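You operate a simulated robot arm through the tools that you are given. There is no shell and no other tool. Be economical: measure what you need, move in short steps, check, and stop when the job is done.

Carry out the task below with a simulated robot arm. There is one attempt and no reset: what you move stays moved.

## Task
Drain basin 1 and rub the scum off with the wet grey pad.
Fine: plug on the ledge, wet the pad under the running spray, put it back, shut the tap. Set down upright: drain plug, grey foam pad. What is to be rubbed or washed off counts as gone when no trace of it is left.
Where things are to end (x, y in the base frame): drain plug within 60 mm of [450, 440].

It is judged by the outcome, as a careful person would: the job done as asked, and still so three seconds after it is handed in. It fails if anything else is knocked over, pushed out of place, dropped, spilled or broken.

## Robot
A 7-joint arm with a two-finger parallel gripper, fixed in place. Base frame: the origin is at the foot of the arm, x ahead of it, y to its left, z up; the work surface is at about z = 775. Lengths are in mm, angles in rad, forces in N, time in s.
With the tool pointing down near the work surface it reaches from about 220 to 680 mm from the base axis. Its first joint turns from -1.152 to 1.152 rad. Payload 2.4 kg.
The TCP is the grasp point between the finger pads, 30 mm short of the fingertips. In the tool frame z runs along the fingers and y along their closing line. Largest opening 94 mm; finger width 28, thickness 10; the body of the gripper, 50 by 96 mm, starts 55 mm behind the TCP.
Orientation is told as [roll, pitch, yaw] about the base's x, y, z axes, in that order, counted from this pose: with the fingers straight down and closing along the base's y, the tool's x points along the base's -x, its y along +y and its z along -z.

## Interface
- The arm moves only by the tool servo_tool. Its argument "series" is a list of rows, each an object of numbers (a shift or turn left out is 0, a gripper value left out holds the last): "tx", "ty", "tz": the shift along the tool's x, y, z in m; "wx", "wy", "wz": the turn, a rotation vector about the tool's x, y, z in rad; "grip": the opening, from 0 (shut) to 1 (fully open). In form: [{"tx": .., "ty": .., "tz": .., "wx": .., "wy": .., "wz": .., "grip": ..}, ...]. A call has 1 to 8 rows; each row shifts and turns the commanded pose from where the row before left it, along the tool's axes as they then stand. Rows are played at 5 a second. More than 50 mm and 0.15 rad between two rows, or a gripper value outside its range, and nothing of the call is played. Where a pose cannot be reached the arm comes as near as it can. A force on the tool above 70 N (or 10 N above the force at the start of the call, whichever is more), or a blocked arm, ends the call early, and 0.2 s more pass. The fingers move at their own pace (about 153 mm/s each) and stop on an object; they squeeze with about 23 N. The grip force told is the motor's: it shows also when the fingers shut on nothing. Time passes only in rows, and 0.2 s behind the last, so rows that do not move let the fingers close. It gives the time, the measured TCP pose, the force on the tool (base axes), the opening and the grip force at its end, in the units of the frame above (readings bear some noise), with the torque about the TCP (base axes, N m) and any sound that the robot's microphone picked up, and new pictures: "show" is both (left out), scene, wrist or none.
- Cameras (640 x 400 px; columns grow to the right, rows downward): "scene" is fixed at [42.4, 485.3, 1441.1]; the picture's right is [-0.66, -0.75, 0.00], its down [-0.54, 0.48, -0.70] and it looks along [0.52, -0.46, -0.72] (base axes); focal length 264 px, centre (320, 200). "wrist" rides on the gripper at [76, 14, -102] in the tool frame; the picture's right is [-0.18, 0.98, 0.00], its down [-0.75, -0.14, -0.64] and it looks along [-0.63, -0.12, 0.77] (tool axes); focal length 243 px, centre (320, 200). There is no depth. A picture from a camera that has moved, and an enlarged one, comes with that camera's place and axes in the base frame and with its lens. The place of the scene camera against the robot may be out by one fixed shift of up to 18 mm in any direction.
- enlarge(camera, box): a new picture of the part [left, top, right, bottom] of that camera's present view, enlarged. No time passes.
- job_done(): hands the job in; it is judged then, once.

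Go step by step. Nothing tells you positions but the pictures and the camera data: compare them with the known pose of the tool, close in by small moves and look again before you grip or let go. The budget is 120 turns and 200 pictures, counting those below and the enlarged ones. Unless the task says otherwise, let go and move clear before handing in.

The tools are called after "Emit:" as a command line: name --argument value ..., lists and objects as JSON in quotes. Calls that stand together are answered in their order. servo_tool: Moves the arm, as the interface text tells. Its arguments: {"type":"object","properties":{"series":{"type":"array"},"show":{"type":"string","enum":["both","scene","wrist","none"]}},"required":["series"]} The other tools are called the same way: enlarge (camera, box) takes an enlarged picture of a part of a camera's view; job_done () hands the job in.

At the start:

```text
time: 0.0
eef_pos: [405.6, 72.3, 1162.1]
tool_rot: [0.0, 0.0, 0.0]
force: [-0.1, -0.4, 0.3]
wrist_torque: [-0.02, -0.01, 0.03]
opening: 93.9
grip_force: 0.1
```

scene: 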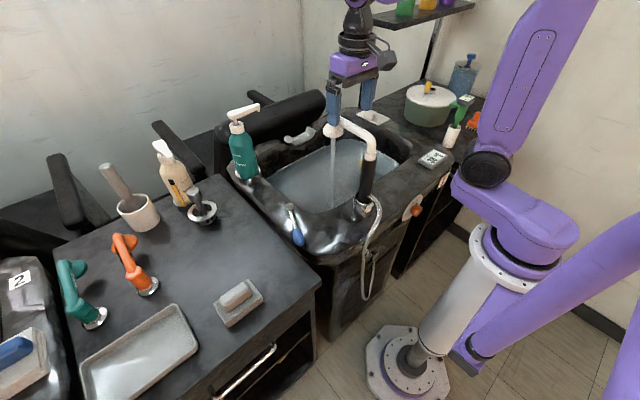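
wrist: 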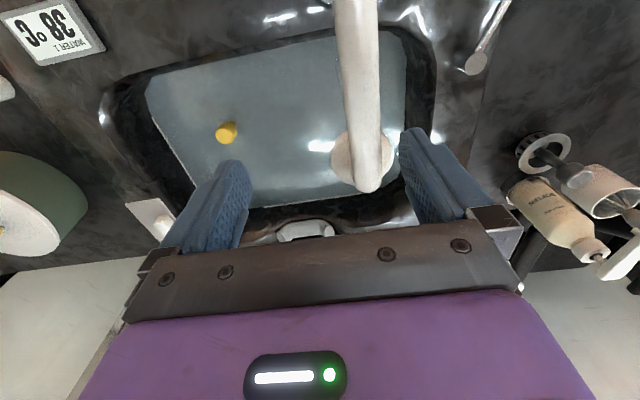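

I see a salon-like basin with a running spray faucet, a yellow drain plug knob in the basin, and a grey pad on the counter to the left. I'll enlarge to locate things.

Emit:
enlarge --camera "scene" --box '[220, 80, 460, 300]'

Emit:
enlarge --camera "scene" --box '[40, 130, 320, 390]'

Emit:
enlarge --camera "wrist" --box '[80, 0, 560, 260]'

```text
1.82 times, centred on (340, 190) of scene
camera zoom: at [42.4, 485.3, 1441.1], right [-0.66, -0.75, 0.0], down [-0.54, 0.48, -0.7], along [0.52, -0.46, -0.72], focal length 480 px, centre (284, 218)
```

zoom: 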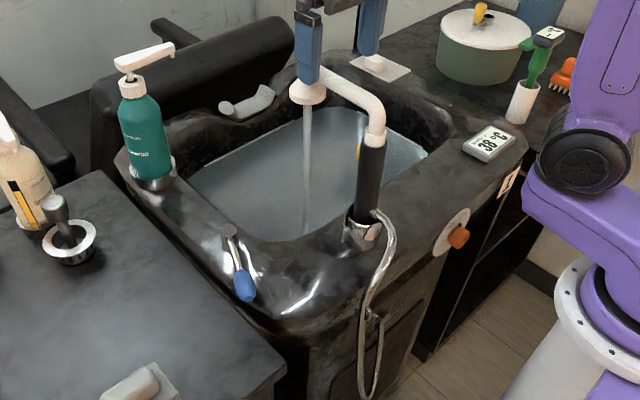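

```text
1.54 times, centred on (180, 260) of scene
camera zoom: at [42.4, 485.3, 1441.1], right [-0.66, -0.75, 0.0], down [-0.54, 0.48, -0.7], along [0.52, -0.46, -0.72], focal length 406 px, centre (535, 108)
```

zoom: 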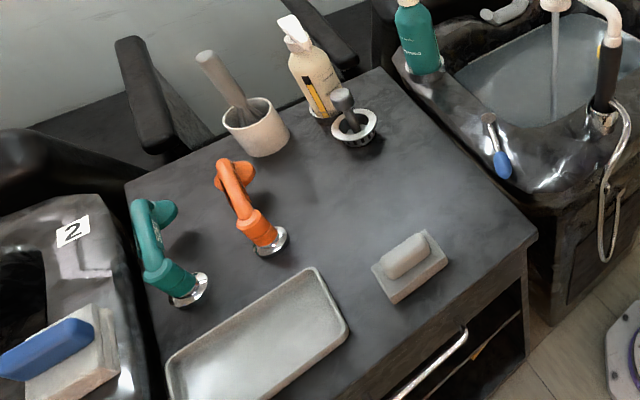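

```text
1.33 times, centred on (320, 130) of wrist
camera zoom: at [329.1, 86.1, 1263.8], right [0.18, 0.98, 0.0], down [0.75, -0.14, 0.64], along [0.63, -0.12, -0.77], focal length 324 px, centre (320, 293)
```

zoom: 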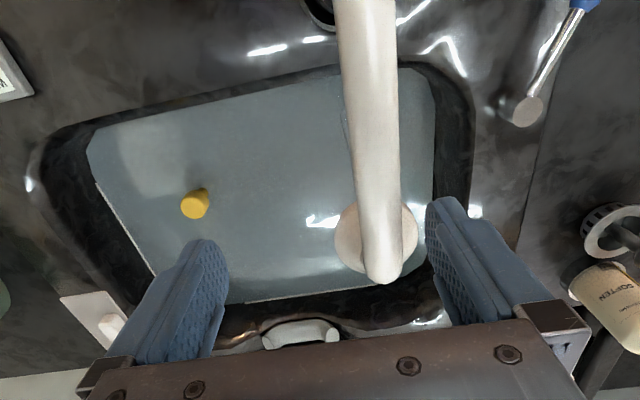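

The basin rim seems to be at about z≈900–940 and the spray head near (433, 99, 1100), just under the gripper. I'll rise, move left for a view of the counter, then turn the tool.

Emit:
servo_tool --series '[{"tz": -0.04}, {"tz": -0.04}, {"tx": 0.032, "ty": 0.036}, {"tx": 0.032, "ty": 0.036}, {"tx": 0.032, "ty": 0.036}, {"tx": 0.032, "ty": 0.036}, {"tx": 0.032, "ty": 0.036}, {"tx": 0.032, "ty": 0.036}]' --show "none"

Emit:
servo_tool --series '[{"wz": -0.15}, {"wz": -0.15}, {"wz": -0.15}, {"wz": -0.15}, {"wz": -0.15}, {"wz": -0.15}, {}]'

```text
time: 1.8
eef_pos: [214.4, 284.7, 1244.7]
tool_rot: [-0.001, 0.001, 0.001]
force: [-0.7, 0.6, -0.5]
wrist_torque: [-0.02, 0.02, -0.02]
opening: 94.2
grip_force: 0.1
```

```text
time: 3.4
eef_pos: [213.1, 289.2, 1242.2]
tool_rot: [-0.001, 0.0, 0.902]
force: [-0.1, -0.6, -0.4]
wrist_torque: [0.01, -0.01, 0.0]
opening: 94.0
grip_force: 0.0
camera wrist: at [154.7, 236.9, 1344.3], right [-0.66, 0.75, 0.0], down [0.58, 0.5, 0.64], along [0.48, 0.42, -0.77], focal length 243 px, centre (320, 200)
```

scene: 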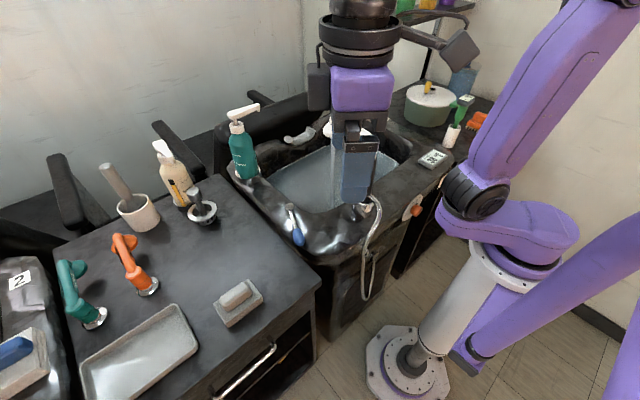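
wrist: 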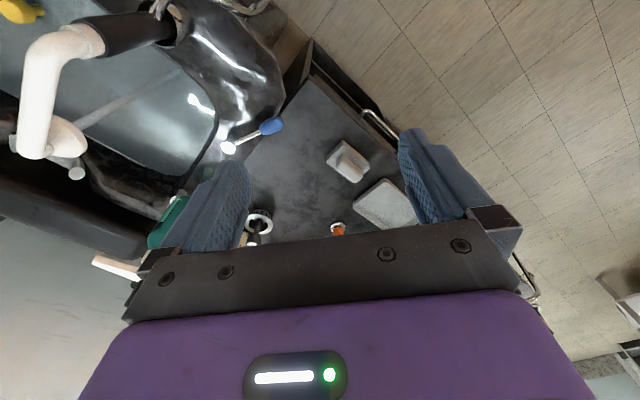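

Emit:
enlarge --camera "wrist" --box '[220, 80, 420, 240]'

Emit:
enlarge --camera "scene" --box '[180, 180, 320, 340]'

Emit:
enlarge --camera "wrist" --box '[0, 0, 300, 190]'

```text
2.50 times, centred on (320, 160) of wrist
camera zoom: at [154.7, 236.9, 1344.3], right [-0.66, 0.75, 0.0], down [0.58, 0.5, 0.64], along [0.48, 0.42, -0.77], focal length 606 px, centre (320, 300)
```

zoom: 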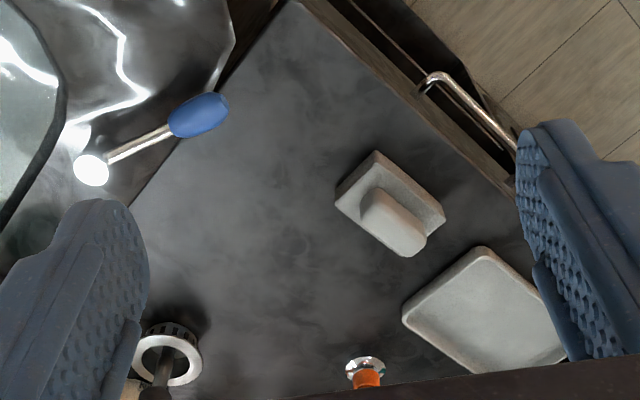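

```text
2.50 times, centred on (250, 260) of scene
camera zoom: at [42.4, 485.3, 1441.1], right [-0.66, -0.75, 0.0], down [-0.54, 0.48, -0.7], along [0.52, -0.46, -0.72], focal length 659 px, centre (495, 50)
```

zoom: 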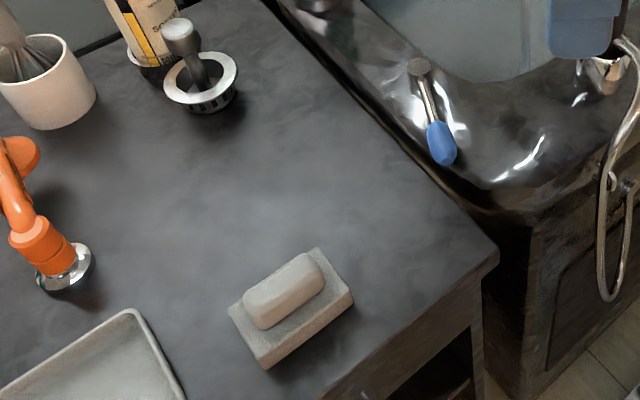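

```text
2.11 times, centred on (150, 95) of wrist
camera zoom: at [154.7, 236.9, 1344.3], right [-0.66, 0.75, 0.0], down [0.58, 0.5, 0.64], along [0.48, 0.42, -0.77], focal length 511 px, centre (678, 421)
```

zoom: 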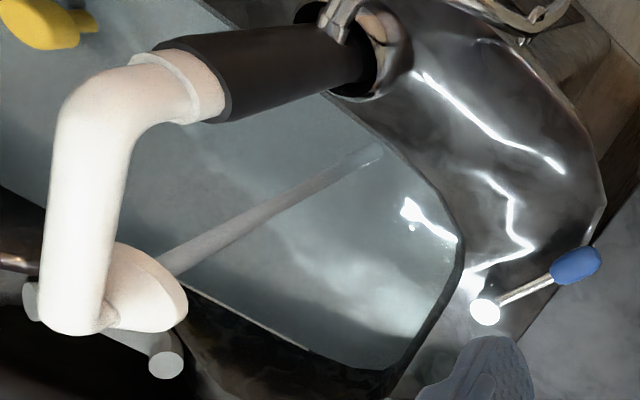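

Emit:
enlarge --camera "scene" --box '[0, 250, 120, 400]'

Emit:
servo_tool --series '[{"tz": 0.045}, {"tz": 0.045}, {"tz": 0.045}, {}]' --show "wrist"

Emit:
enlarge --camera "wrist" --box '[240, 60, 440, 230]'

```text
2.67 times, centred on (60, 325) of scene
camera zoom: at [42.4, 485.3, 1441.1], right [-0.66, -0.75, 0.0], down [-0.54, 0.48, -0.7], along [0.52, -0.46, -0.72], focal length 703 px, centre (1013, -133)
```

zoom: 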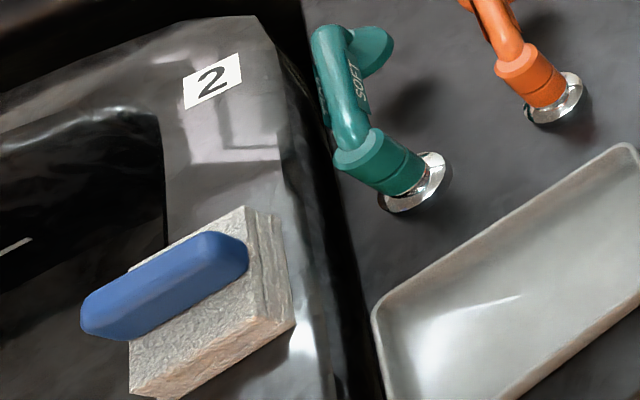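

```text
time: 4.4
eef_pos: [207.5, 286.3, 1108.5]
tool_rot: [-0.001, -0.001, 0.899]
force: [0.4, 0.4, 0.0]
wrist_torque: [-0.04, 0.01, 0.0]
opening: 94.0
grip_force: 0.1
camera wrist: at [150.0, 235.8, 1210.0], right [-0.66, 0.75, 0.0], down [0.58, 0.5, 0.64], along [0.48, 0.42, -0.77], focal length 243 px, centre (320, 200)
```

wrist: 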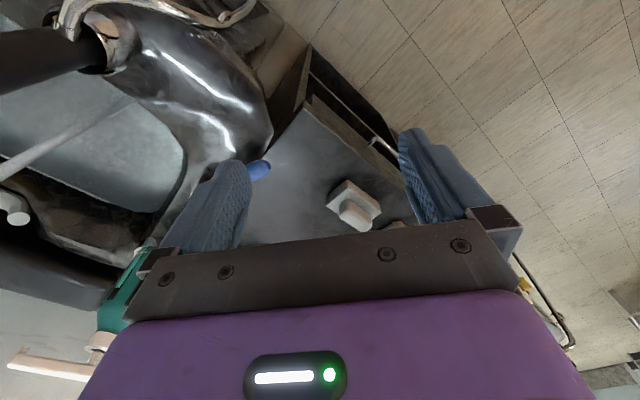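

```text
2.35 times, centred on (340, 145) of wrist
camera zoom: at [150.0, 235.8, 1210.0], right [-0.66, 0.75, 0.0], down [0.58, 0.5, 0.64], along [0.48, 0.42, -0.77], focal length 571 px, centre (273, 329)
```

zoom: 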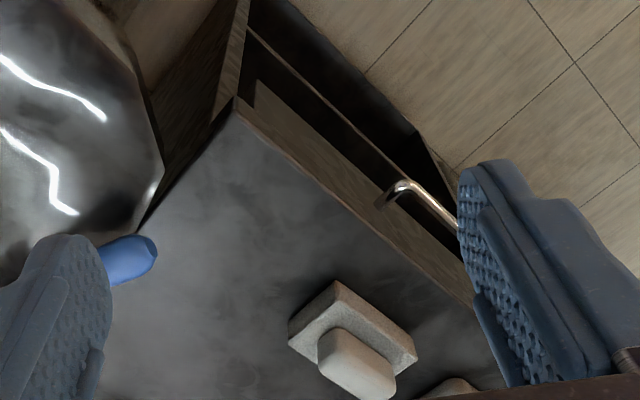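

The grey pad is a foam block with a handle, near (320, 464) with foam top ≈886, long side along y. The plug's yellow knob is near (486, −117, 845); I'll cross high over the spout and look at it.

Emit:
servo_tool --series '[{"tz": -0.048}, {"tz": -0.048}, {"tz": -0.048}, {"wz": 0.14}, {"wz": 0.14}, {"wz": 0.14}, {"wz": 0.14}, {"wz": 0.14}]' --show "none"

Emit:
servo_tool --series '[{"wz": 0.14}, {"wz": 0.14}, {"wz": 0.12}, {}]' --show "none"

Emit:
servo_tool --series '[{"tx": -0.021, "ty": -0.041}, {"tx": -0.021, "ty": -0.041}, {"tx": -0.021, "ty": -0.041}, {"tx": -0.021, "ty": -0.041}, {"tx": -0.021, "ty": -0.041}, {"tx": -0.021, "ty": -0.041}, {"tx": -0.021, "ty": -0.041}, {"tx": -0.021, "ty": -0.041}]' --show "both"

```text
time: 6.2
eef_pos: [213.1, 288.7, 1250.8]
tool_rot: [0.0, -0.001, 0.196]
force: [0.4, 0.5, 0.3]
wrist_torque: [-0.02, 0.0, 0.01]
opening: 94.1
grip_force: 0.1
```

```text
time: 7.2
eef_pos: [213.8, 287.9, 1251.2]
tool_rot: [-0.001, 0.0, -0.201]
force: [0.8, -0.9, 0.7]
wrist_torque: [-0.01, 0.01, 0.0]
opening: 94.0
grip_force: 0.1
```

```text
time: 9.0
eef_pos: [317.3, -67.8, 1248.0]
tool_rot: [0.0, -0.001, -0.199]
force: [-0.1, 0.2, 0.4]
wrist_torque: [-0.01, -0.01, -0.01]
opening: 94.1
grip_force: 0.1
camera wrist: at [244.1, -39.3, 1350.1], right [0.37, 0.93, 0.0], down [0.71, -0.29, 0.64], along [0.6, -0.24, -0.77], focal length 243 px, centre (320, 200)
```

scene: 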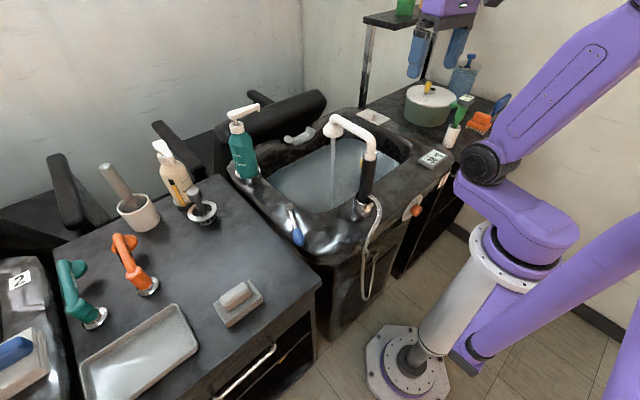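
wrist: 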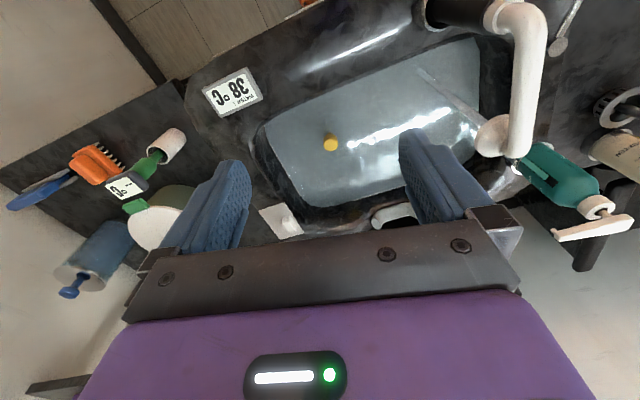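

Emit:
servo_tool --series '[{"tz": 0.048}, {"tz": 0.048}, {"tz": 0.048}, {}]' --show "wrist"

Emit:
enlarge --camera "wrist" --box '[230, 60, 430, 230]'

Emit:
enlarge --camera "scene" --box '[260, 100, 460, 240]'

```text
time: 10.0
eef_pos: [311.5, -70.3, 1103.1]
tool_rot: [0.0, 0.0, -0.198]
force: [0.5, -0.9, 0.4]
wrist_torque: [0.0, 0.01, -0.03]
opening: 93.9
grip_force: 0.1
camera wrist: at [240.3, -41.0, 1205.0], right [0.38, 0.93, 0.0], down [0.71, -0.29, 0.64], along [0.59, -0.24, -0.77], focal length 243 px, centre (320, 200)
```

wrist: 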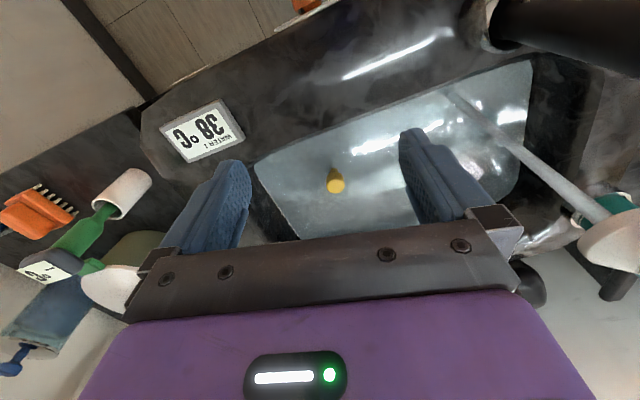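

```text
2.35 times, centred on (330, 145) of wrist
camera zoom: at [240.3, -41.0, 1205.0], right [0.38, 0.93, 0.0], down [0.71, -0.29, 0.64], along [0.59, -0.24, -0.77], focal length 571 px, centre (296, 329)
```

zoom: 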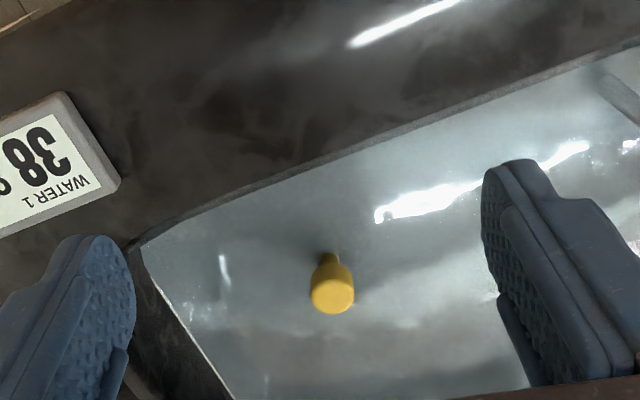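

```text
2.86 times, centred on (360, 170) of scene
camera zoom: at [42.4, 485.3, 1441.1], right [-0.66, -0.75, 0.0], down [-0.54, 0.48, -0.7], along [0.52, -0.46, -0.72], focal length 754 px, centre (206, 286)
```

zoom: 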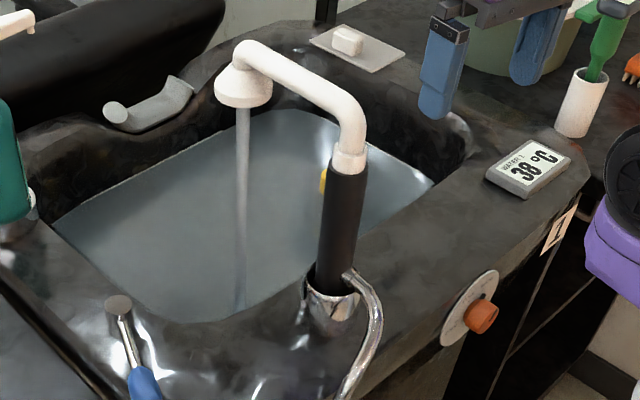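

The plug's knob head is about (477, −108, 868), with its stem standing out of the water. I'll move above it and descend part way.

Emit:
servo_tool --series '[{"tx": -0.0424, "ty": -0.001}, {"tx": -0.0424, "ty": -0.001}, {"tx": -0.0424, "ty": -0.001}, {"tx": -0.0424, "ty": -0.001}, {"tz": 0.045}, {"tz": 0.045}, {"tz": 0.04}, {}]' --show "both"

```text
time: 11.8
eef_pos: [476.2, -105.0, 973.2]
tool_rot: [-0.001, 0.001, -0.199]
force: [0.1, 0.9, 0.1]
wrist_torque: [0.01, 0.02, 0.01]
opening: 94.2
grip_force: 0.0
camera wrist: at [404.3, -75.9, 1075.3], right [0.38, 0.93, 0.0], down [0.71, -0.29, 0.64], along [0.6, -0.24, -0.77], focal length 243 px, centre (320, 200)
```

scene: 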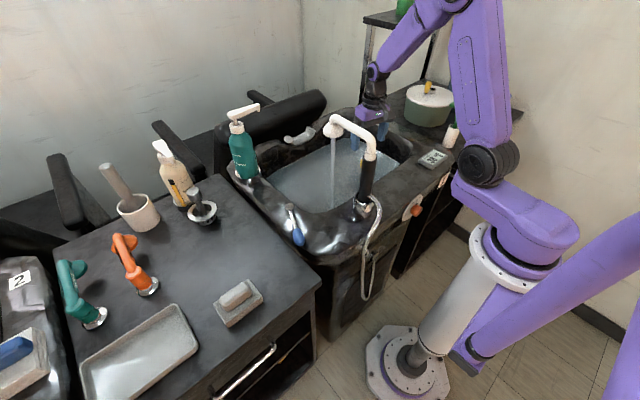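
wrist: 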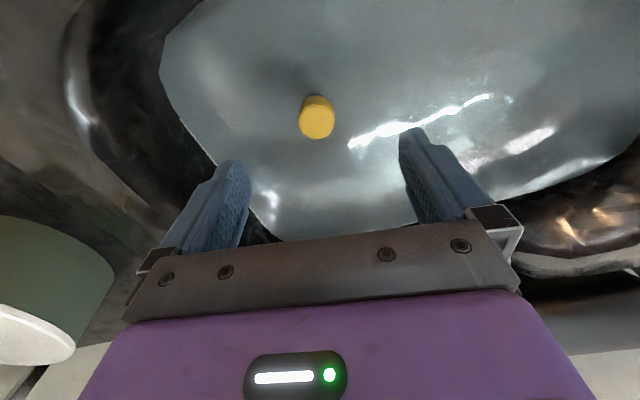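

Emit:
servo_tool --series '[{"tx": -0.005, "ty": -0.003}, {"tz": 0.045}, {"tz": 0.04}, {"tz": 0.03}, {}]' --show "wrist"

```text
time: 13.0
eef_pos: [482.4, -111.1, 860.1]
tool_rot: [0.0, 0.0, -0.199]
force: [0.3, -0.1, 0.4]
wrist_torque: [0.01, 0.02, 0.0]
opening: 94.1
grip_force: 0.2
camera wrist: at [410.2, -81.4, 962.2], right [0.38, 0.93, 0.0], down [0.71, -0.29, 0.64], along [0.6, -0.24, -0.77], focal length 243 px, centre (320, 200)
```

wrist: 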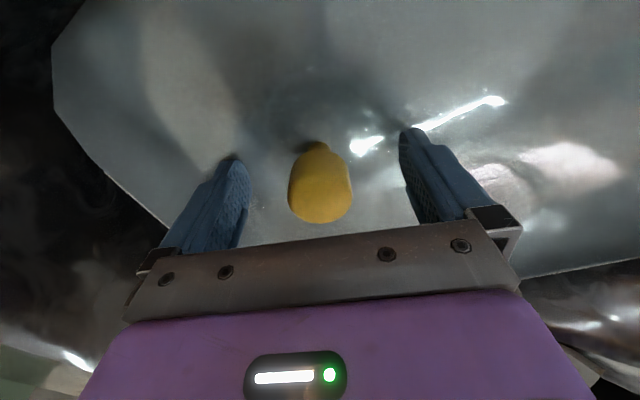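

Emit:
servo_tool --series '[{"tz": 0.004, "grip": 0.0}, {}, {}, {}]' --show "wrist"

```text
time: 14.0
eef_pos: [480.9, -110.1, 857.1]
tool_rot: [0.001, -0.001, -0.201]
force: [-5.6, -1.3, 12.8]
wrist_torque: [-0.03, 0.3, -0.05]
opening: 30.6
grip_force: 23.5
camera wrist: at [410.1, -81.1, 959.4], right [0.38, 0.93, 0.0], down [0.71, -0.29, 0.64], along [0.59, -0.24, -0.77], focal length 243 px, centre (320, 200)
```

wrist: 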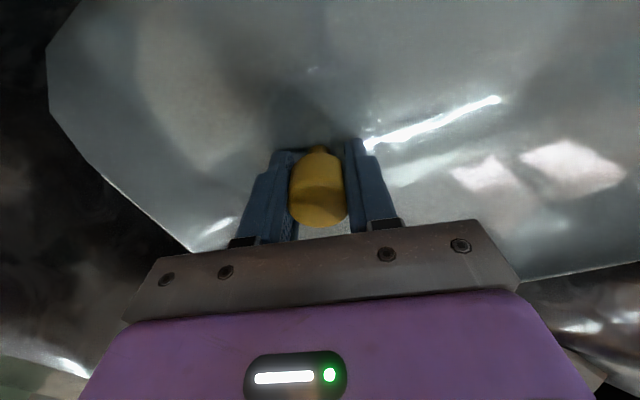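

Gripped the knob (30.6 mm). Now I pull straight up.

Emit:
servo_tool --series '[{"tz": -0.01}, {"tz": -0.01}, {"tz": -0.02}, {"tz": -0.03}, {}]' --show "both"

```text
time: 15.2
eef_pos: [480.6, -110.9, 928.9]
tool_rot: [0.001, 0.001, -0.2]
force: [0.4, 0.0, -0.6]
wrist_torque: [0.02, 0.04, -0.01]
opening: 30.5
grip_force: 23.0
camera wrist: at [409.1, -81.7, 1030.6], right [0.38, 0.93, 0.0], down [0.71, -0.29, 0.64], along [0.59, -0.24, -0.77], focal length 243 px, centre (320, 200)
```

scene: 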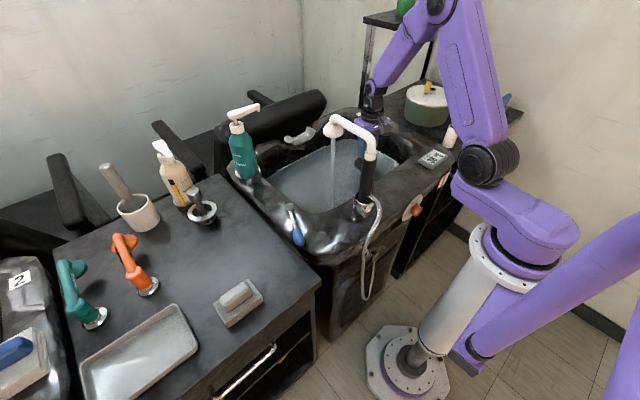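
wrist: 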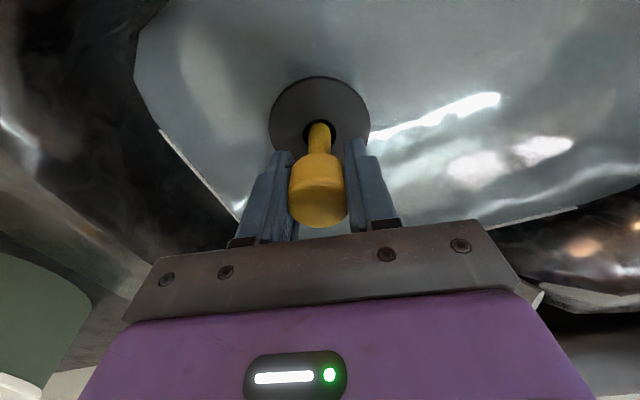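

The plug is out, a wide disc below a knob. Lifting high to cross over the spout.

Emit:
servo_tool --series '[{"tz": -0.045}, {"tz": -0.045}, {"tz": -0.048, "tx": 0.012}, {"tz": -0.048, "tx": 0.012}, {"tz": -0.048, "tx": 0.012}, {"tz": -0.048, "tx": 0.012}, {"tz": -0.048, "tx": 0.012}, {}]' --show "both"

```text
time: 17.0
eef_pos: [424.4, -98.8, 1255.8]
tool_rot: [0.0, 0.001, -0.198]
force: [0.3, -0.7, -0.9]
wrist_torque: [0.01, 0.02, 0.0]
opening: 30.7
grip_force: 22.8
camera wrist: at [352.9, -70.8, 1357.6], right [0.38, 0.93, 0.0], down [0.71, -0.29, 0.64], along [0.59, -0.24, -0.77], focal length 243 px, centre (320, 200)
```

scene: 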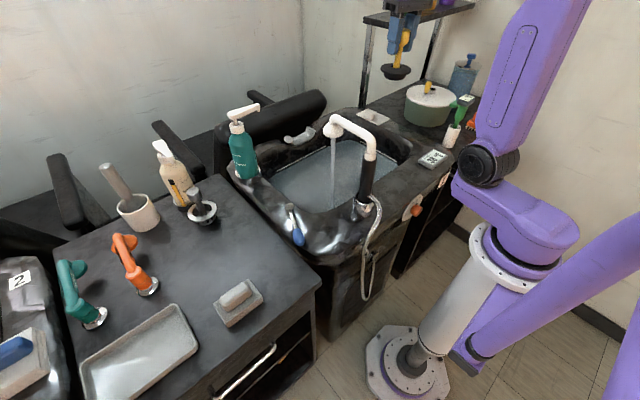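
wrist: 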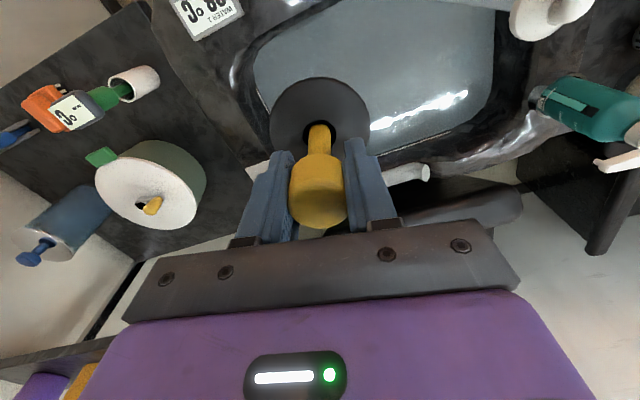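

Emit:
servo_tool --series '[{"tz": -0.04}, {"tx": 0.0145, "ty": 0.047}, {"tx": 0.0145, "ty": 0.047}, {"tx": 0.0145, "ty": 0.047}, {"tx": 0.0145, "ty": 0.047}, {"tx": 0.0145, "ty": 0.047}, {"tx": 0.0145, "ty": 0.047}, {"tx": 0.0145, "ty": 0.047}]' --show "scene"

```text
time: 18.8
eef_pos: [389.8, 245.4, 1297.3]
tool_rot: [0.001, 0.0, -0.201]
force: [0.3, 0.7, -0.9]
wrist_torque: [0.01, 0.0, -0.02]
opening: 30.3
grip_force: 23.1
```

scene: 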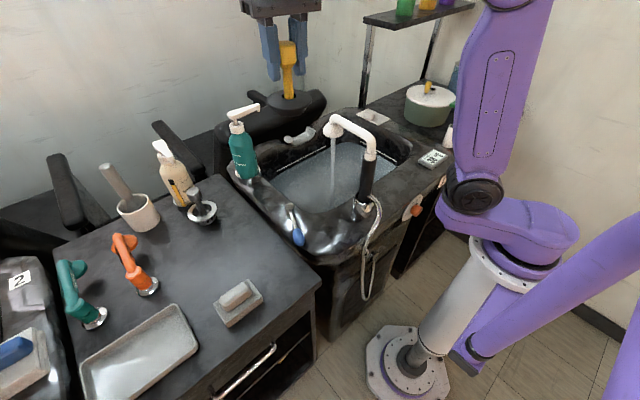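

Emit:
servo_tool --series '[{"ty": 0.04, "wz": -0.15}, {"ty": 0.04, "wz": -0.15}, {"wz": -0.15}, {"wz": -0.15}, {"wz": -0.15}, {"wz": -0.15}, {}]' --show "none"

Emit:
servo_tool --series '[{"tz": 0.04}, {"tz": 0.04}, {"tz": 0.04}, {"tz": 0.04}, {}]' --show "wrist"

```text
time: 20.4
eef_pos: [398.7, 324.4, 1299.4]
tool_rot: [0.0, -0.001, 0.702]
force: [-0.2, 0.6, -0.1]
wrist_torque: [-0.01, -0.02, -0.03]
opening: 30.3
grip_force: 23.0
```

```text
time: 21.6
eef_pos: [399.6, 324.4, 1135.4]
tool_rot: [0.001, 0.0, 0.699]
force: [-1.4, 0.2, -1.6]
wrist_torque: [0.01, -0.01, 0.0]
opening: 30.1
grip_force: 23.0
camera wrist: at [332.0, 286.4, 1238.1], right [-0.49, 0.87, 0.0], down [0.67, 0.38, 0.64], along [0.56, 0.32, -0.77], focal length 243 px, centre (320, 200)
```

wrist: 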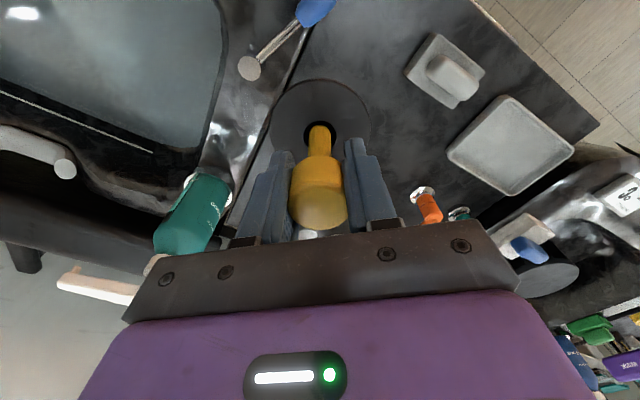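

Emit:
servo_tool --series '[{"tx": -0.0376, "ty": 0.0187}, {"tx": -0.0376, "ty": 0.0187}, {"tx": -0.0376, "ty": 0.0187}, {"tz": 0.045}, {"tz": 0.045}, {"tz": 0.045}, {"tz": 0.03}, {}]' --show "both"

```text
time: 23.4
eef_pos: [448.6, 439.6, 971.1]
tool_rot: [0.0, -0.001, 0.698]
force: [0.3, -0.5, -0.4]
wrist_torque: [-0.01, 0.01, 0.01]
opening: 30.2
grip_force: 23.3
camera wrist: at [380.9, 400.6, 1073.6], right [-0.49, 0.87, 0.0], down [0.67, 0.38, 0.64], along [0.56, 0.32, -0.77], focal length 243 px, centre (320, 200)
```

scene: 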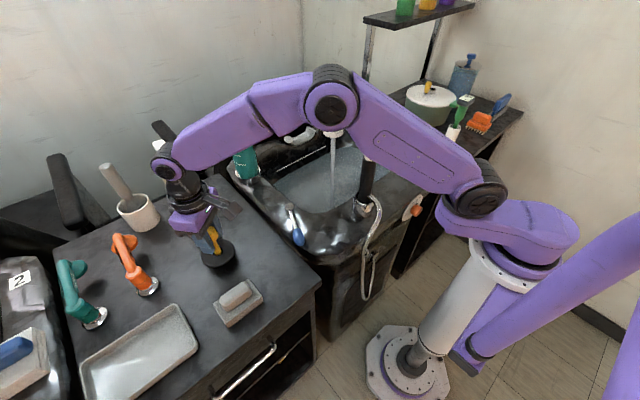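
wrist: 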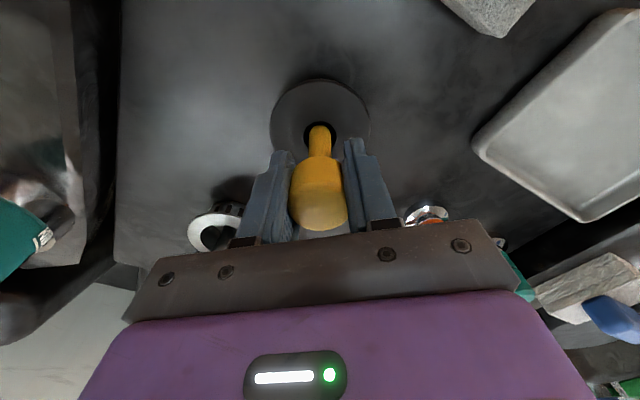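

Emit:
servo_tool --series '[{"tz": 0.012}, {"tz": 0.012}, {"tz": 0.01}, {}]' --show "wrist"

```text
time: 24.0
eef_pos: [452.1, 442.9, 960.9]
tool_rot: [0.001, -0.02, 0.699]
force: [0.4, 0.4, 6.0]
wrist_torque: [0.14, -0.07, -0.02]
opening: 30.1
grip_force: 23.2
stopped in row 3: the force on the tool passed its limit (the readings are from after the stop); the commanded pose is now the measured one
camera wrist: at [383.4, 403.5, 1061.0], right [-0.49, 0.87, 0.01], down [0.66, 0.37, 0.66], along [0.57, 0.33, -0.75], focal length 243 px, centre (320, 200)
```

wrist: 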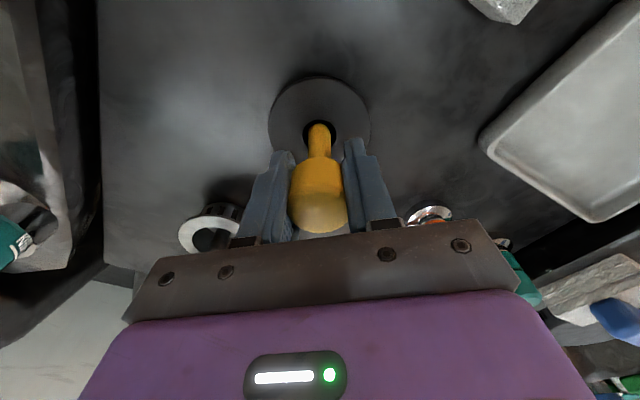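

Emit:
enlarge --camera "scene" --box '[150, 160, 290, 300]'

```text
2.86 times, centred on (220, 230) of scene
camera zoom: at [42.3, 485.3, 1441.1], right [-0.66, -0.75, 0.0], down [-0.54, 0.48, -0.7], along [0.52, -0.46, -0.72], focal length 754 px, centre (606, 114)
```

zoom: 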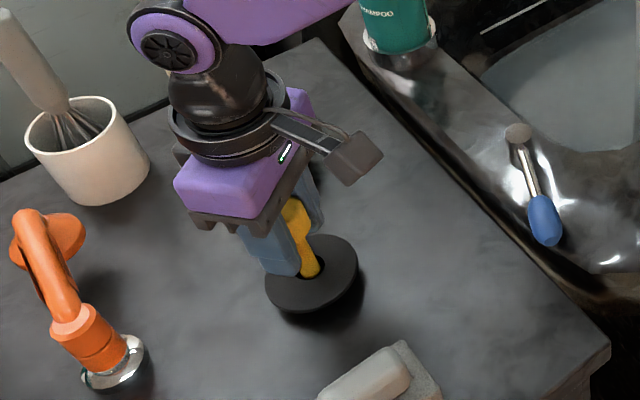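

Contact is consistent with the plug's disc (~100 mm below the TCP) sitting on the counter at z≈858. I'll level the tool and settle, then check.

Emit:
servo_tool --series '[{"tz": -0.003, "wx": -0.013, "wy": 0.015}, {}, {"tz": 0.002}, {}]' --show "none"

```text
time: 25.0
eef_pos: [452.3, 442.8, 960.6]
tool_rot: [0.015, -0.003, 0.699]
force: [-1.8, -2.6, 6.7]
wrist_torque: [-0.23, -0.1, -0.09]
opening: 29.8
grip_force: 22.7
```

Emit:
servo_tool --series '[{"grip": 0.4}, {"grip": 0.7}, {}]' --show "wrist"

```text
time: 25.8
eef_pos: [451.5, 442.7, 960.6]
tool_rot: [0.017, -0.002, 0.698]
force: [-0.2, -0.6, -0.3]
wrist_torque: [-0.03, -0.01, -0.01]
opening: 66.0
grip_force: 0.1
camera wrist: at [384.4, 403.4, 1062.4], right [-0.49, 0.87, 0.02], down [0.67, 0.37, 0.64], along [0.55, 0.33, -0.77], focal length 243 px, centre (320, 200)
```

wrist: 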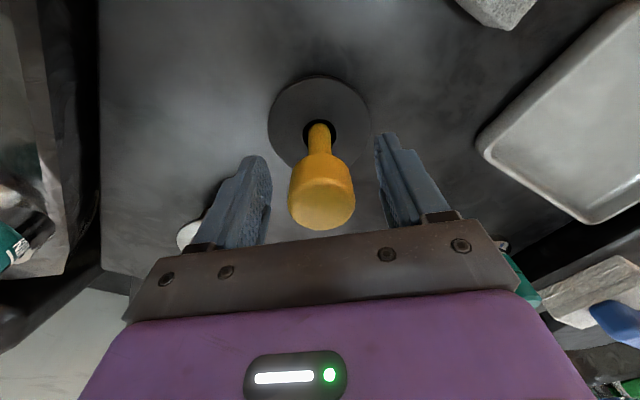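

Plug stands upright at about (451, 442). I rise clear, level the tool, back off toward the pad and yaw so the fingers close across its handle.

Emit:
servo_tool --series '[{"tz": -0.04}, {"tz": -0.045, "wx": 0.013, "wy": 0.011}, {"tz": -0.04}, {"tx": 0.0474, "ty": -0.006}, {"tx": 0.0474, "ty": -0.006}, {"tx": 0.0474, "ty": -0.006}, {"tx": 0.0474, "ty": -0.006}, {}]' --show "none"

Emit:
servo_tool --series '[{"wz": -0.14, "grip": 1.0}, {"wz": -0.14}, {"wz": -0.14}, {"wz": -0.14}, {"wz": -0.14}, {"wz": -0.11}, {}]' --show "both"

Emit:
enlarge --camera "wrist" --box '[240, 80, 400, 220]'

```text
time: 27.6
eef_pos: [320.4, 302.4, 1085.9]
tool_rot: [0.002, 0.009, 0.698]
force: [-0.5, 0.2, 0.5]
wrist_torque: [-0.03, -0.05, -0.03]
opening: 65.7
grip_force: 0.0
```

```text
time: 29.2
eef_pos: [324.3, 301.7, 1087.1]
tool_rot: [0.009, 0.005, 1.509]
force: [0.0, 0.2, -0.1]
wrist_torque: [0.0, 0.02, 0.03]
opening: 94.0
grip_force: 0.0
camera wrist: at [305.1, 227.2, 1190.0], right [-0.97, 0.24, 0.01], down [0.19, 0.75, 0.64], along [0.15, 0.62, -0.77], focal length 243 px, centre (320, 200)
```

scene: 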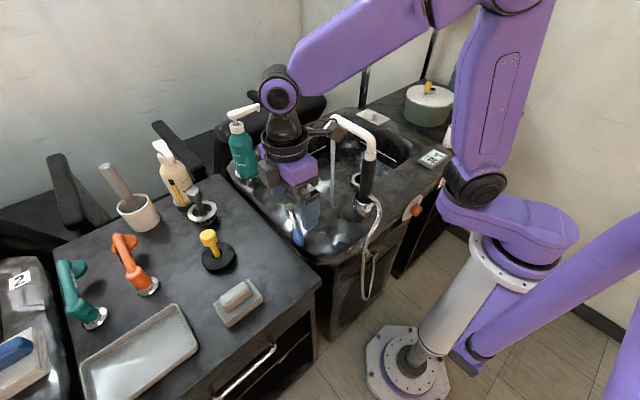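
wrist: 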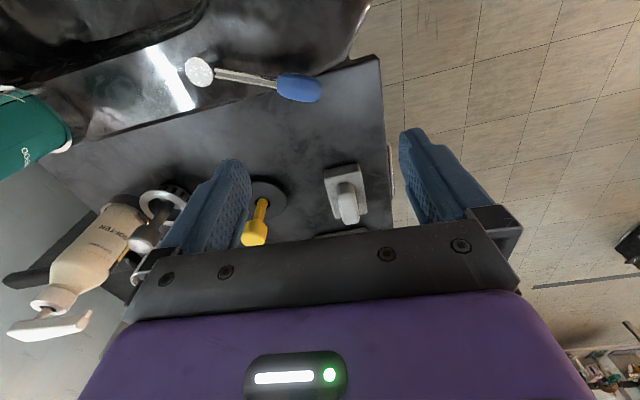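

```text
2.86 times, centred on (320, 150) of wrist
camera zoom: at [305.1, 227.2, 1190.0], right [-0.97, 0.24, 0.01], down [0.19, 0.75, 0.64], along [0.15, 0.62, -0.77], focal length 693 px, centre (320, 343)
```

zoom: 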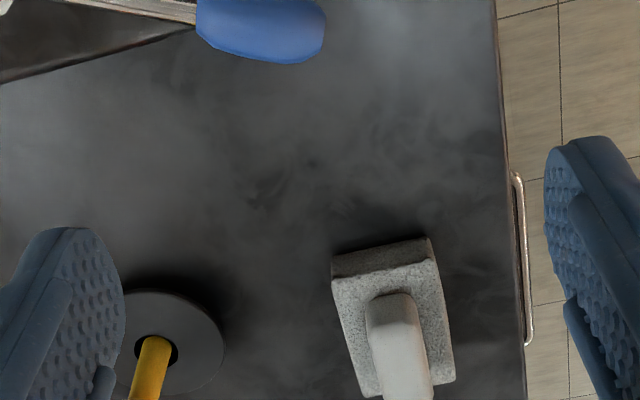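

The basin appears to be draining. Pad centre ≈ (320, 470), nearly aligned with y; moving above it.

Emit:
servo_tool --series '[{"wx": 0.0055, "wy": 0.0087, "wz": -0.03}, {"tx": -0.042, "ty": 0.003}, {"tx": -0.042, "ty": 0.003}, {"tx": -0.042, "ty": 0.003}, {"tx": -0.042, "ty": 0.003}, {"tz": 0.045}, {"tz": 0.045}, {}]' --show "both"

```text
time: 31.0
eef_pos: [319.6, 469.5, 996.0]
tool_rot: [0.003, 0.016, 1.541]
force: [0.1, 0.3, 0.1]
wrist_torque: [0.02, 0.02, 0.03]
opening: 94.2
grip_force: 0.1
camera wrist: at [302.5, 394.6, 1098.1], right [-0.98, 0.22, 0.0], down [0.17, 0.76, 0.63], along [0.14, 0.62, -0.78], focal length 243 px, centre (320, 200)
```

scene: 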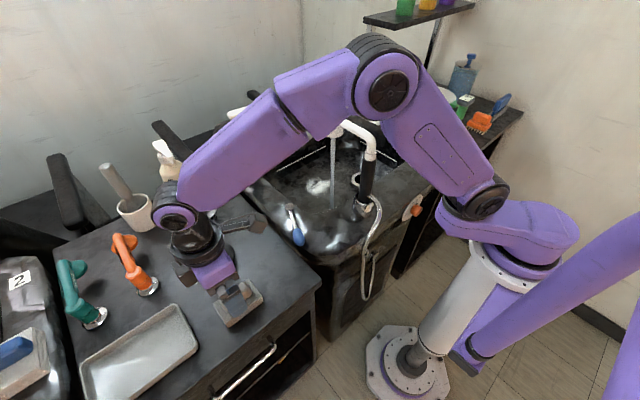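
wrist: 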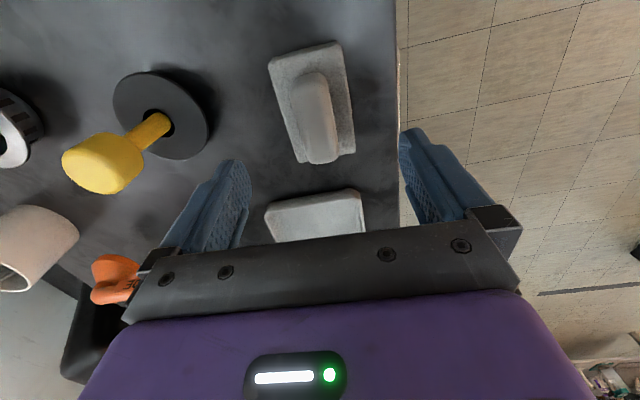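

Emit:
servo_tool --series '[{"tx": 0.0034, "ty": -0.0024, "wx": 0.008, "wz": -0.03}, {"tz": 0.035}, {"tz": 0.025}, {}]' --show "wrist"

Emit:
enlarge --camera "wrist" --box '[220, 80, 440, 230]'

```text
time: 32.0
eef_pos: [317.1, 463.2, 935.4]
tool_rot: [-0.004, 0.011, 1.569]
force: [-0.6, 0.2, -0.6]
wrist_torque: [-0.03, 0.02, 0.03]
opening: 94.1
grip_force: 0.0
camera wrist: at [303.0, 389.1, 1038.1], right [-0.98, 0.19, -0.01], down [0.14, 0.76, 0.63], along [0.12, 0.62, -0.77], focal length 243 px, centre (320, 200)
```

wrist: 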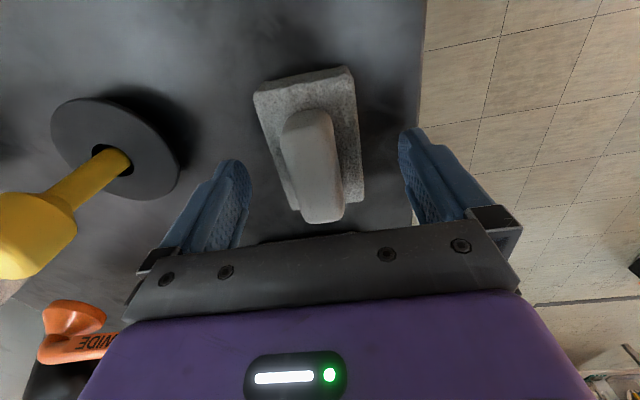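

```text
2.67 times, centred on (330, 155) of wrist
camera zoom: at [303.0, 389.1, 1038.1], right [-0.98, 0.19, -0.01], down [0.14, 0.76, 0.63], along [0.12, 0.62, -0.77], focal length 647 px, centre (293, 320)
```

zoom: 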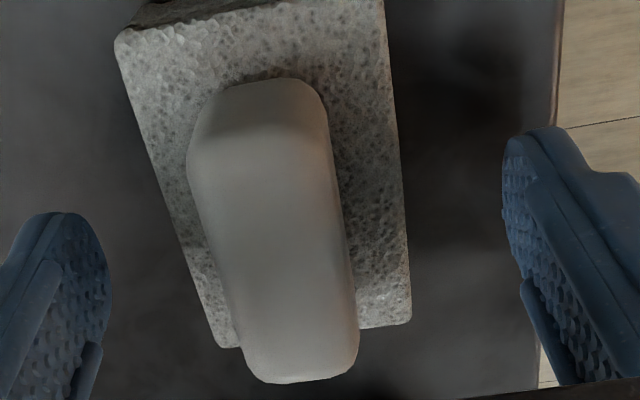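

Emit:
servo_tool --series '[{"tx": -0.003, "ty": -0.005}, {"tz": 0.015}, {}]' --show "none"

Emit:
servo_tool --series '[{"grip": 0.0}, {}, {}, {}]' --show "wrist"

```text
time: 32.8
eef_pos: [321.8, 466.2, 921.5]
tool_rot: [-0.006, 0.014, 1.568]
force: [-0.1, 0.1, 0.0]
wrist_torque: [-0.04, 0.0, -0.01]
opening: 94.0
grip_force: 0.0
```

```text
time: 33.8
eef_pos: [323.9, 467.5, 920.9]
tool_rot: [-0.004, 0.013, 1.569]
force: [0.5, -0.2, 0.4]
wrist_torque: [0.02, 0.06, -0.02]
opening: 55.0
grip_force: 22.9
camera wrist: at [307.6, 391.9, 1023.9], right [-0.98, 0.19, -0.01], down [0.14, 0.76, 0.63], along [0.12, 0.62, -0.77], focal length 243 px, centre (320, 200)
```

wrist: 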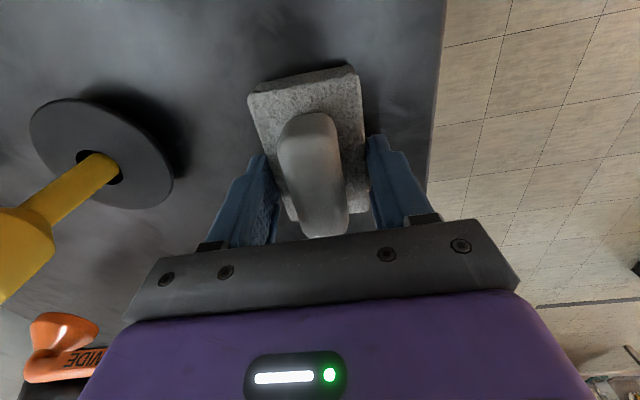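

The fingers closed on the foam block (55 mm), not the handle. I'll open, rise 12 mm and grip again on the handle.

Emit:
servo_tool --series '[{"grip": 1.0}, {}, {"tz": -0.013}, {}, {"grip": 0.0}, {}, {}, {}]' --show "wrist"

```text
time: 35.6
eef_pos: [324.0, 468.1, 933.7]
tool_rot: [-0.005, 0.013, 1.568]
force: [0.6, 0.2, -0.1]
wrist_torque: [0.0, 0.03, 0.01]
opening: 55.0
grip_force: 23.2
camera wrist: at [308.7, 392.9, 1036.5], right [-0.98, 0.19, -0.01], down [0.14, 0.76, 0.63], along [0.12, 0.62, -0.77], focal length 243 px, centre (320, 200)
```

wrist: 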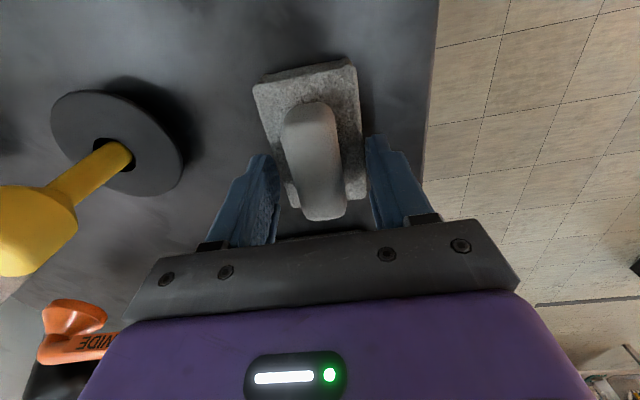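

Emit:
servo_tool --series '[{"grip": 1.0}, {}, {"tz": -0.013}, {}, {"grip": 0.0}, {}, {}, {}]' --show "both"

Emit:
enlarge --camera "scene" --box '[170, 220, 290, 340]'

```text
time: 37.4
eef_pos: [325.0, 466.6, 945.4]
tool_rot: [-0.006, 0.014, 1.568]
force: [0.0, -0.8, 0.6]
wrist_torque: [0.01, 0.06, -0.01]
opening: 25.0
grip_force: 22.9
camera wrist: at [309.3, 392.6, 1048.5], right [-0.98, 0.19, -0.01], down [0.14, 0.76, 0.63], along [0.12, 0.62, -0.77], focal length 243 px, centre (320, 200)
```

scene: 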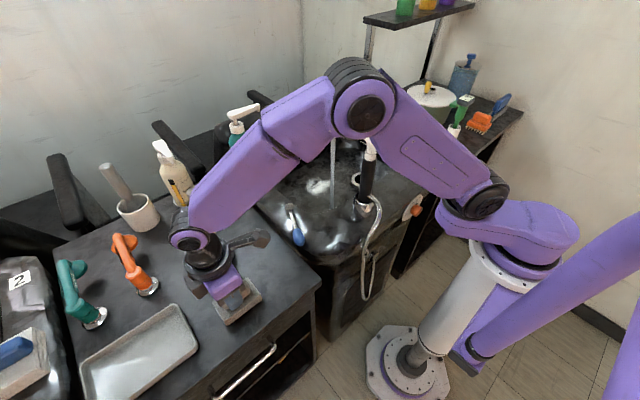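
wrist: 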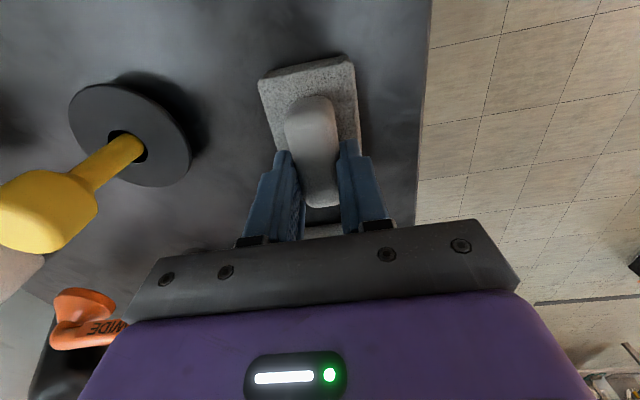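

```text
3.33 times, centred on (230, 280) of scene
camera zoom: at [42.4, 485.3, 1441.1], right [-0.66, -0.75, 0.0], down [-0.54, 0.48, -0.7], along [0.52, -0.46, -0.72], focal length 879 px, centre (620, -67)
```

zoom: 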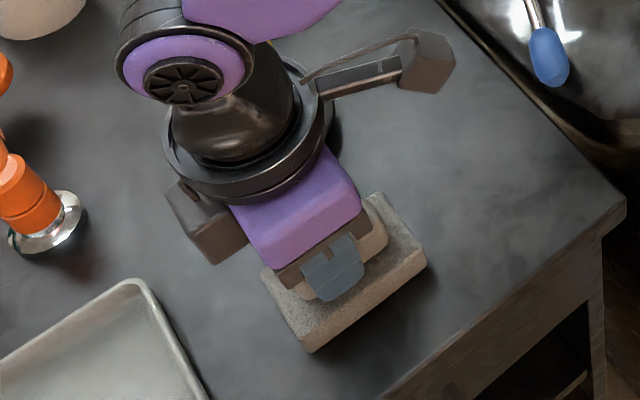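

Now the handle is gripped (25 mm). Lifting the pad.

Emit:
servo_tool --series '[{"tz": -0.01}, {"tz": -0.03}, {"tz": -0.04}, {"tz": -0.04}, {}]' --show "wrist"

```text
time: 38.6
eef_pos: [321.9, 467.3, 1066.2]
tool_rot: [-0.006, 0.015, 1.571]
force: [-0.7, 0.3, 0.3]
wrist_torque: [0.03, -0.03, -0.04]
opening: 25.1
grip_force: 23.3
camera wrist: at [306.6, 392.9, 1169.6], right [-0.98, 0.19, -0.01], down [0.14, 0.76, 0.63], along [0.12, 0.62, -0.77], focal length 243 px, centre (320, 200)
```

wrist: 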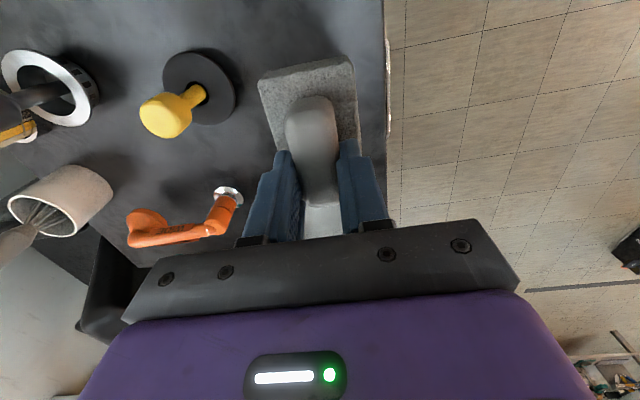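

Emit:
servo_tool --series '[{"tz": -0.045}, {"tz": -0.045, "tx": 0.01}, {"tx": 0.045, "wz": 0.15}, {"tx": 0.045, "wz": 0.15}, {"tx": 0.035, "wz": 0.15}, {"wz": 0.15}, {"wz": 0.15}, {}]' --show "both"

Emit:
enlarge --camera "scene" --box '[240, 90, 440, 260]'

```text
time: 40.4
eef_pos: [303.8, 335.2, 1158.0]
tool_rot: [-0.011, 0.008, 0.818]
force: [-0.4, -0.2, -0.5]
wrist_torque: [0.02, 0.0, -0.01]
opening: 25.2
grip_force: 23.2
camera wrist: at [241.0, 290.9, 1260.1], right [-0.59, 0.81, -0.01], down [0.62, 0.46, 0.64], along [0.52, 0.37, -0.77], focal length 243 px, centre (320, 200)
```

scene: 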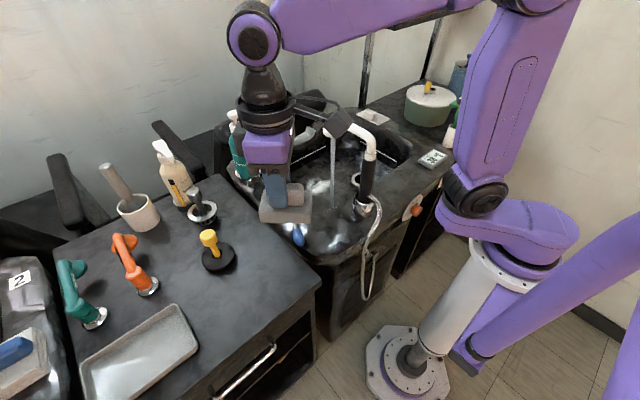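
wrist: 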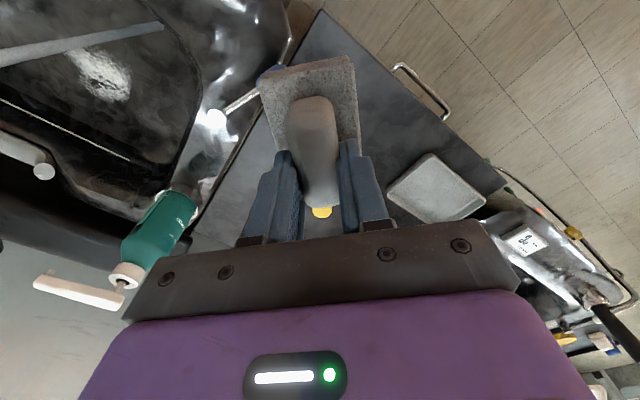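

```text
2.35 times, centred on (340, 175) of scene
camera zoom: at [42.4, 485.3, 1441.1], right [-0.66, -0.75, 0.0], down [-0.54, 0.48, -0.7], along [0.52, -0.46, -0.72], focal length 620 px, centre (273, 259)
```

zoom: 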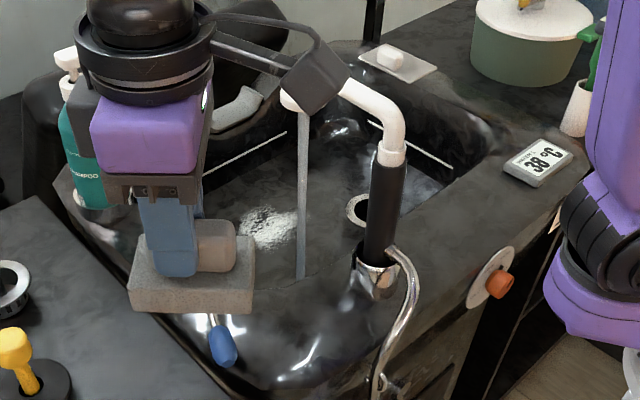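

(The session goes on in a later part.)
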